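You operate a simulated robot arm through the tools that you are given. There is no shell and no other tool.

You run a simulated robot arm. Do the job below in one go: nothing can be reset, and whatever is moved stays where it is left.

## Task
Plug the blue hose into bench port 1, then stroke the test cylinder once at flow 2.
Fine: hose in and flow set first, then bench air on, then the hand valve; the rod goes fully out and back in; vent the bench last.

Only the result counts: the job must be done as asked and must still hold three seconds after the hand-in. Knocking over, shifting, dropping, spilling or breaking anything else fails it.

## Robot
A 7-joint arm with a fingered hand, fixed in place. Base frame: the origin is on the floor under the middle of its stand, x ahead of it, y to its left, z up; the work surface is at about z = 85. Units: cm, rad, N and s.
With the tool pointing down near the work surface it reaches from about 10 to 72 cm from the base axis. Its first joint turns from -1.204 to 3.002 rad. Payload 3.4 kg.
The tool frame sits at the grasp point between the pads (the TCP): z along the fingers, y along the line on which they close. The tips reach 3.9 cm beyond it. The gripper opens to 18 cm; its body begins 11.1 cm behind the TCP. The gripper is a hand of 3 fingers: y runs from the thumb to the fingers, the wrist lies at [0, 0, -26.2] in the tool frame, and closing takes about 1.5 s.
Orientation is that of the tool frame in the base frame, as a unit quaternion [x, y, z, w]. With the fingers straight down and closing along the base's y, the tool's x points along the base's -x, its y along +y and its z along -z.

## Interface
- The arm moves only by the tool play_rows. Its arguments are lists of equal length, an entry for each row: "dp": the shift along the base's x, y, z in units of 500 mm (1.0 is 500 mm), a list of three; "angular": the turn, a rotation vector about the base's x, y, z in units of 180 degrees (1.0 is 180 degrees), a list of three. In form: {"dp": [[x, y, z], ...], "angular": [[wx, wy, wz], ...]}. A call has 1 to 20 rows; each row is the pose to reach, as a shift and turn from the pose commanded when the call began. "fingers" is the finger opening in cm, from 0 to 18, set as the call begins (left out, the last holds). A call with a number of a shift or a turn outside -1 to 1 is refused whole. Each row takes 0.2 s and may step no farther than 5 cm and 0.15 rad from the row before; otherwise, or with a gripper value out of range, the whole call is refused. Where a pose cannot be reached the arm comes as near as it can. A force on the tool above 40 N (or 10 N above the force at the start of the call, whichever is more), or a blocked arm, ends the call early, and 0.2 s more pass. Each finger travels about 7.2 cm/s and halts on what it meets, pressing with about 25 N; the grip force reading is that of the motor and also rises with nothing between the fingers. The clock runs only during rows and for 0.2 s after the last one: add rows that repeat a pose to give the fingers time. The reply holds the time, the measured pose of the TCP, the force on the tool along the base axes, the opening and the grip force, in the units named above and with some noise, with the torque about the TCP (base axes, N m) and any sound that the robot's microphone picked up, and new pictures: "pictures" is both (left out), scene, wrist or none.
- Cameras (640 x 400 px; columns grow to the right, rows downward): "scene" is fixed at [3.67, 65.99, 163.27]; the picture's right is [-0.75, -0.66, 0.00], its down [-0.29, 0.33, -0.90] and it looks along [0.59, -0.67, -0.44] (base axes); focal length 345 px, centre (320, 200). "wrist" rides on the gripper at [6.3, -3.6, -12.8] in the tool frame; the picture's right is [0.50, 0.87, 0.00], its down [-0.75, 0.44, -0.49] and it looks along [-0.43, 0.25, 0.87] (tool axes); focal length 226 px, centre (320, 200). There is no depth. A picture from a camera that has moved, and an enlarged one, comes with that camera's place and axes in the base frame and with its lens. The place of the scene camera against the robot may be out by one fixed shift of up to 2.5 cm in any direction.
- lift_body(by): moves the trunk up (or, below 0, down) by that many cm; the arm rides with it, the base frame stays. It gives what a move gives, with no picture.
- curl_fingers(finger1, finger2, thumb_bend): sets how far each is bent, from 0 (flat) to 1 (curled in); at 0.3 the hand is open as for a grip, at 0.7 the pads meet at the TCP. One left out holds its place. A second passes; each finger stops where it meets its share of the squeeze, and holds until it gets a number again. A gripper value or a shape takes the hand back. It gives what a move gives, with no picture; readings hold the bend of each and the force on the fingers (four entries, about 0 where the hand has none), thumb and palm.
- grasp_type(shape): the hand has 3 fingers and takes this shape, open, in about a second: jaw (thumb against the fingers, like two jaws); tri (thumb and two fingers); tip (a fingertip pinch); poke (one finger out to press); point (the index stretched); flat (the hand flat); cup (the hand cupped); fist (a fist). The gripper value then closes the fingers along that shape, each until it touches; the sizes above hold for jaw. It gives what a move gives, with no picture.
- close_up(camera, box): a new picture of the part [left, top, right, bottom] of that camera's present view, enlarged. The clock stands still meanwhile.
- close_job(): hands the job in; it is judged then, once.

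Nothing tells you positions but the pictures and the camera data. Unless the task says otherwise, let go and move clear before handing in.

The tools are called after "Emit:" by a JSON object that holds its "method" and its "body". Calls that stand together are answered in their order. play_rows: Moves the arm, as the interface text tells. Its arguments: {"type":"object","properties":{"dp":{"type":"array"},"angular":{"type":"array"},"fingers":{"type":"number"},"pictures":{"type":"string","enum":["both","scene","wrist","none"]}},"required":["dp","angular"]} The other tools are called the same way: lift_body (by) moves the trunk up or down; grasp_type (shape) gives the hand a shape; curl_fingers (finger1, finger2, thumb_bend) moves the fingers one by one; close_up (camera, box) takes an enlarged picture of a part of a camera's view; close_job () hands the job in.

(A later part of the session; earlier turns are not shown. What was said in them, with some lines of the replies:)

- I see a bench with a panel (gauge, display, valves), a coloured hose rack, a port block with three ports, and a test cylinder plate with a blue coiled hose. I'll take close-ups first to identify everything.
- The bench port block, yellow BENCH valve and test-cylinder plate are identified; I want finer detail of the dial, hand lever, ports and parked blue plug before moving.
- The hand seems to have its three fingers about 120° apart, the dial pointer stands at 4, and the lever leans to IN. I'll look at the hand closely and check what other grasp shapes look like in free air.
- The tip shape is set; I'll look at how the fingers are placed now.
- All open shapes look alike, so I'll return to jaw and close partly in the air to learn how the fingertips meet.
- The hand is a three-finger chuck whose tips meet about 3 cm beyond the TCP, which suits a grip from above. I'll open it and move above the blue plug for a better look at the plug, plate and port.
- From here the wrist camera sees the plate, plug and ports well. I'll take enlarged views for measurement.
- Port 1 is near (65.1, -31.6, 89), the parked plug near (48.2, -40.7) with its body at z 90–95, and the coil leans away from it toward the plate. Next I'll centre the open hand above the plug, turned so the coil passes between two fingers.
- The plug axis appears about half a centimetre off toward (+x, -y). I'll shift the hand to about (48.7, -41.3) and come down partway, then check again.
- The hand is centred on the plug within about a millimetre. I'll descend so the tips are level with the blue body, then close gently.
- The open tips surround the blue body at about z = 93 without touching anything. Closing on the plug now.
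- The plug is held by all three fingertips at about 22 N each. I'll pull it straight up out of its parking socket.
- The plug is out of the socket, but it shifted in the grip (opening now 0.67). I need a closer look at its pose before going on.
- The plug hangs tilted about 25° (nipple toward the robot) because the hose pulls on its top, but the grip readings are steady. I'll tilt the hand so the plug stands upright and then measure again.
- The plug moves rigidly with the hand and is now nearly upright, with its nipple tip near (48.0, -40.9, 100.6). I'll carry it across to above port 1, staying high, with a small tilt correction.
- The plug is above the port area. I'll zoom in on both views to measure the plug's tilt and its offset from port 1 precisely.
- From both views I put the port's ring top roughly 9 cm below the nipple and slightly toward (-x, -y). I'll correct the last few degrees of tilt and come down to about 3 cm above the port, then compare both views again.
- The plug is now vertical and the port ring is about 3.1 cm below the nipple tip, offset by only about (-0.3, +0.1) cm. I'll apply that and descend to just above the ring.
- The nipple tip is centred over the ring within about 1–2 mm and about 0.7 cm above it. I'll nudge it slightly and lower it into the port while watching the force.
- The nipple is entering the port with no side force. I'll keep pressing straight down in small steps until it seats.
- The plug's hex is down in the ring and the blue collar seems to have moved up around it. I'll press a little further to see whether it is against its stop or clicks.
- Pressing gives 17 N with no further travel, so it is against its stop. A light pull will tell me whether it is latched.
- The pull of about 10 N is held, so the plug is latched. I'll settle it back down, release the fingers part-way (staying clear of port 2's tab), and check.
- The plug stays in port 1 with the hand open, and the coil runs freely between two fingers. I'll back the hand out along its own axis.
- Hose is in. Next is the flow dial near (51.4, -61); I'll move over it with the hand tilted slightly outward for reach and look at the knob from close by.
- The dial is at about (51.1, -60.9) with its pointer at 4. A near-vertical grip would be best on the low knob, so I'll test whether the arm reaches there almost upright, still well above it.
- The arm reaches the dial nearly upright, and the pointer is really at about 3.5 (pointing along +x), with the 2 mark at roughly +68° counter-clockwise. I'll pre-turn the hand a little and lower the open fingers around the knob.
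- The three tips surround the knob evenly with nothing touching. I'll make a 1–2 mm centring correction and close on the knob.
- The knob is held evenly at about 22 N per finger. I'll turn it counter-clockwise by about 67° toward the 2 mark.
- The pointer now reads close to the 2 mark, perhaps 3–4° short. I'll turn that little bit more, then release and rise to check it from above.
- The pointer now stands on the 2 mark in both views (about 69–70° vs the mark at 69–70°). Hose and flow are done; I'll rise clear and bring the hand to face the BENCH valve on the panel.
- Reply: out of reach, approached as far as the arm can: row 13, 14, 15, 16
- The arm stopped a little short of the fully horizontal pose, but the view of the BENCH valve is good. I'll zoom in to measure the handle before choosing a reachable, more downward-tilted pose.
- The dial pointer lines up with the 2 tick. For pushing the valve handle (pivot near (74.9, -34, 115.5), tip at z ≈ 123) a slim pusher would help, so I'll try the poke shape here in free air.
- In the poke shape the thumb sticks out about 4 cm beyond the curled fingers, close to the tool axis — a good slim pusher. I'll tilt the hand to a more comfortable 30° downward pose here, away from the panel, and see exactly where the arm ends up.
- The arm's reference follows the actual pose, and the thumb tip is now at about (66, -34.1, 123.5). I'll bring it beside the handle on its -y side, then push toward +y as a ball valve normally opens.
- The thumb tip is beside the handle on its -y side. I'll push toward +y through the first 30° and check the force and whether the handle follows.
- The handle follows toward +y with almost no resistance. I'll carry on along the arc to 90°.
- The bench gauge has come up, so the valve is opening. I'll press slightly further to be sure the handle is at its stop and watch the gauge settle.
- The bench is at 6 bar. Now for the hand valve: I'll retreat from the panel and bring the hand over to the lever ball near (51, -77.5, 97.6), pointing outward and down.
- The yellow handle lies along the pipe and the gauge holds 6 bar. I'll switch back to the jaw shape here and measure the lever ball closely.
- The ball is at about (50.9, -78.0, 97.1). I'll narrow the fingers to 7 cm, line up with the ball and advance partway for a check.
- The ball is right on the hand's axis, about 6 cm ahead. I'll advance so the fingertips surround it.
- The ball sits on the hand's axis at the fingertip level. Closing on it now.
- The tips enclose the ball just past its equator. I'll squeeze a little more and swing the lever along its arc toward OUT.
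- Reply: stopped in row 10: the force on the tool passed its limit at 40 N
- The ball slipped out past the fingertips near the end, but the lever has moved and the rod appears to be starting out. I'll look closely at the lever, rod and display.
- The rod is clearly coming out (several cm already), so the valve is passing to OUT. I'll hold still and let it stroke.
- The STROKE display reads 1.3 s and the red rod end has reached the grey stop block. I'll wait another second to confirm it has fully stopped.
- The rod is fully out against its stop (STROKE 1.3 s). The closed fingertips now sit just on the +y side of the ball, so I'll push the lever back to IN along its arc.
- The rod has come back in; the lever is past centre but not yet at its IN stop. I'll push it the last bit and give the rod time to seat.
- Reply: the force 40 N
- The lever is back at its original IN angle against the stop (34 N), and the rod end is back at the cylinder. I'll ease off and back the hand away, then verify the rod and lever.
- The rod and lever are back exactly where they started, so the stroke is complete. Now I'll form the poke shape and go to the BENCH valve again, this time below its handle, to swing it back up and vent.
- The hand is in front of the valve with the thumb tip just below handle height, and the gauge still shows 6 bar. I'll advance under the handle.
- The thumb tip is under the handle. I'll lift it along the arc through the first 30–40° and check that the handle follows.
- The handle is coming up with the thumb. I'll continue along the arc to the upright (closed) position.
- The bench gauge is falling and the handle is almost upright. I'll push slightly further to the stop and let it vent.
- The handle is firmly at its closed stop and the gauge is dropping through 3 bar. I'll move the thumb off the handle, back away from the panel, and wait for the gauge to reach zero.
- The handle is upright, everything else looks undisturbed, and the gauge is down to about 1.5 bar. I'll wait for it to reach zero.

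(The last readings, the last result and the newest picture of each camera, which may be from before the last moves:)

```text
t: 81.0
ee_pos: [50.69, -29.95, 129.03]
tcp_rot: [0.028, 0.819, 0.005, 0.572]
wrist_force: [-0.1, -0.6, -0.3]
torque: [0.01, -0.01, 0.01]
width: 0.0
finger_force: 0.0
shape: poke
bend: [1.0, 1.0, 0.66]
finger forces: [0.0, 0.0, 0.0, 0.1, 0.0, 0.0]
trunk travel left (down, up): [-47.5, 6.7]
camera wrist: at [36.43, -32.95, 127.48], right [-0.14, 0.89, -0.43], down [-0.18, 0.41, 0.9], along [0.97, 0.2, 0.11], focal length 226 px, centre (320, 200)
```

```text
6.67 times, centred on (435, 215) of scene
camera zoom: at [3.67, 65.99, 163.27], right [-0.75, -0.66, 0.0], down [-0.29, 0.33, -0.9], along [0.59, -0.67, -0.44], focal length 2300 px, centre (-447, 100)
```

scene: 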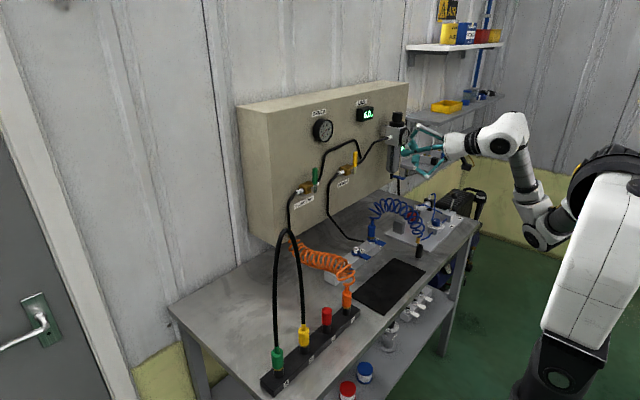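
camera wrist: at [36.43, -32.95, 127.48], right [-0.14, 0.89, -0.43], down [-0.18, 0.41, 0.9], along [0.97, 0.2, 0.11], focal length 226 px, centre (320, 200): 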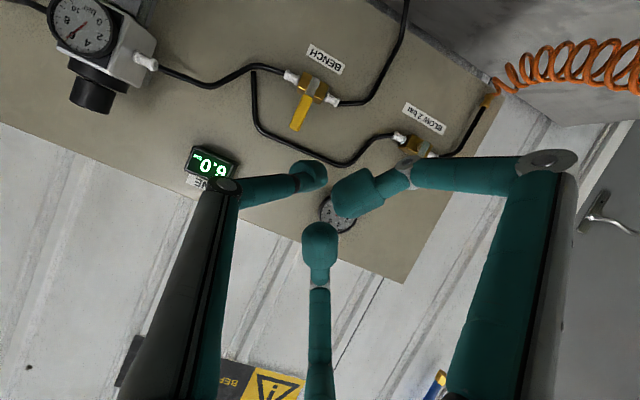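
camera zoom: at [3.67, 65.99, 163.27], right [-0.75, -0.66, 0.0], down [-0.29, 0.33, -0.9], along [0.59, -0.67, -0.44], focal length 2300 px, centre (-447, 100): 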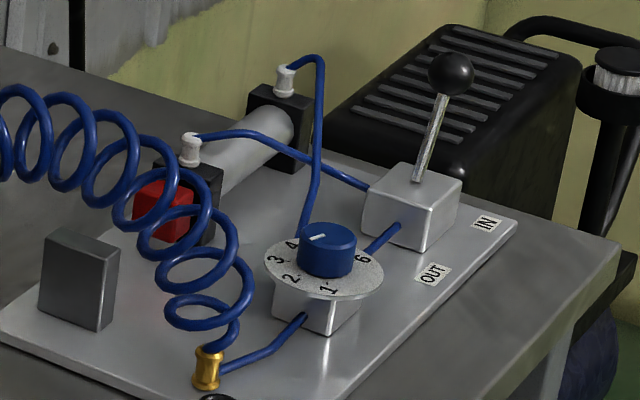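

The gauge needle is practically at zero, the plug sits in port 1, the dial is at 2, the lever at IN and the rod fully in. I'll wait a few more seconds for the gauge to settle before handing in.

Emit:
{"method": "play_rows", "body": {"dp": [[0, 0, 0], [0, 0, 0], [0, 0, 0], [0, 0, 0], [0, 0, 0], [0, 0, 0], [0, 0, 0], [0, 0, 0], [0, 0, 0], [0, 0, 0], [0, 0, 0], [0, 0, 0], [0, 0, 0], [0, 0, 0], [0, 0, 0]], "angular": [[0, 0, 0], [0, 0, 0], [0, 0, 0], [0, 0, 0], [0, 0, 0], [0, 0, 0], [0, 0, 0], [0, 0, 0], [0, 0, 0], [0, 0, 0], [0, 0, 0], [0, 0, 0], [0, 0, 0], [0, 0, 0], [0, 0, 0]], "pictures": "none"}}

Emit:
{"method": "close_up", "body": {"camera": "scene", "box": [300, 110, 350, 150]}}

```text
t: 84.2
ee_pos: [50.72, -29.83, 129.03]
tcp_rot: [0.029, 0.819, 0.005, 0.572]
wrist_force: [0.3, 0.9, 1.4]
torque: [-0.03, 0.04, -0.02]
width: 0.0
finger_force: 0.1
shape: poke
bend: [1.0, 1.0, 0.66]
finger forces: [0.0, 0.0, 0.1, 0.0, 0.0, 0.0]
trunk travel left (down, up): [-47.5, 6.7]
```

```text
10.00 times, centred on (325, 130) of scene
camera zoom: at [3.67, 65.99, 163.27], right [-0.75, -0.66, 0.0], down [-0.29, 0.33, -0.9], along [0.59, -0.67, -0.44], focal length 3450 px, centre (270, 900)
```

zoom: 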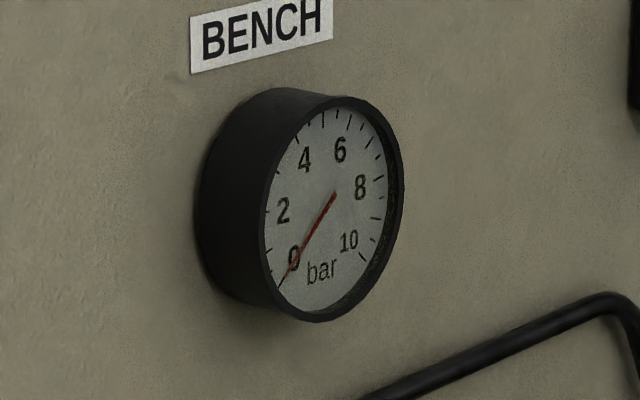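

The bench gauge reads zero, the hose is latched in port 1, the dial is on 2, the rod has gone out and back in, and the hand is clear of everything. I'm handing the job in.

Emit:
{"method": "close_job", "body": {}}

```text
The job is handed in.
```

The job is finished and handed in. I haven't seen the judging result. When I handed in, the bench looked like this:

- **Hose:** the blue plug is latched in bench port 1. A light pull of about 10 N held.
- **Flow:** I turned the dial from about 3.5 to 2. In the last pictures the pointer is within about 3° of the 2 mark.
- **Bench air:** the BENCH valve was opened only after the hose and flow were set, and the gauge rose to 6 bar.
- **Stroke:** the rod went out to its stop block (STROKE display 1.3 s), then came fully back in with the lever at IN.
- **Vent:** the BENCH valve was closed last, and the gauge had dropped to zero before I handed in.

**Slips:** two grips slipped along the way. The plug tilted in the fingers when I lifted it, so I straightened it before plugging it in. The lever ball slipped out of the fingers at the end of the OUT push, which tripped the 40 N force stop. By then the valve had already switched, so there was only one stroke.

Nothing else appeared moved or knocked in the final pictures, and the hand is clear of the bench.
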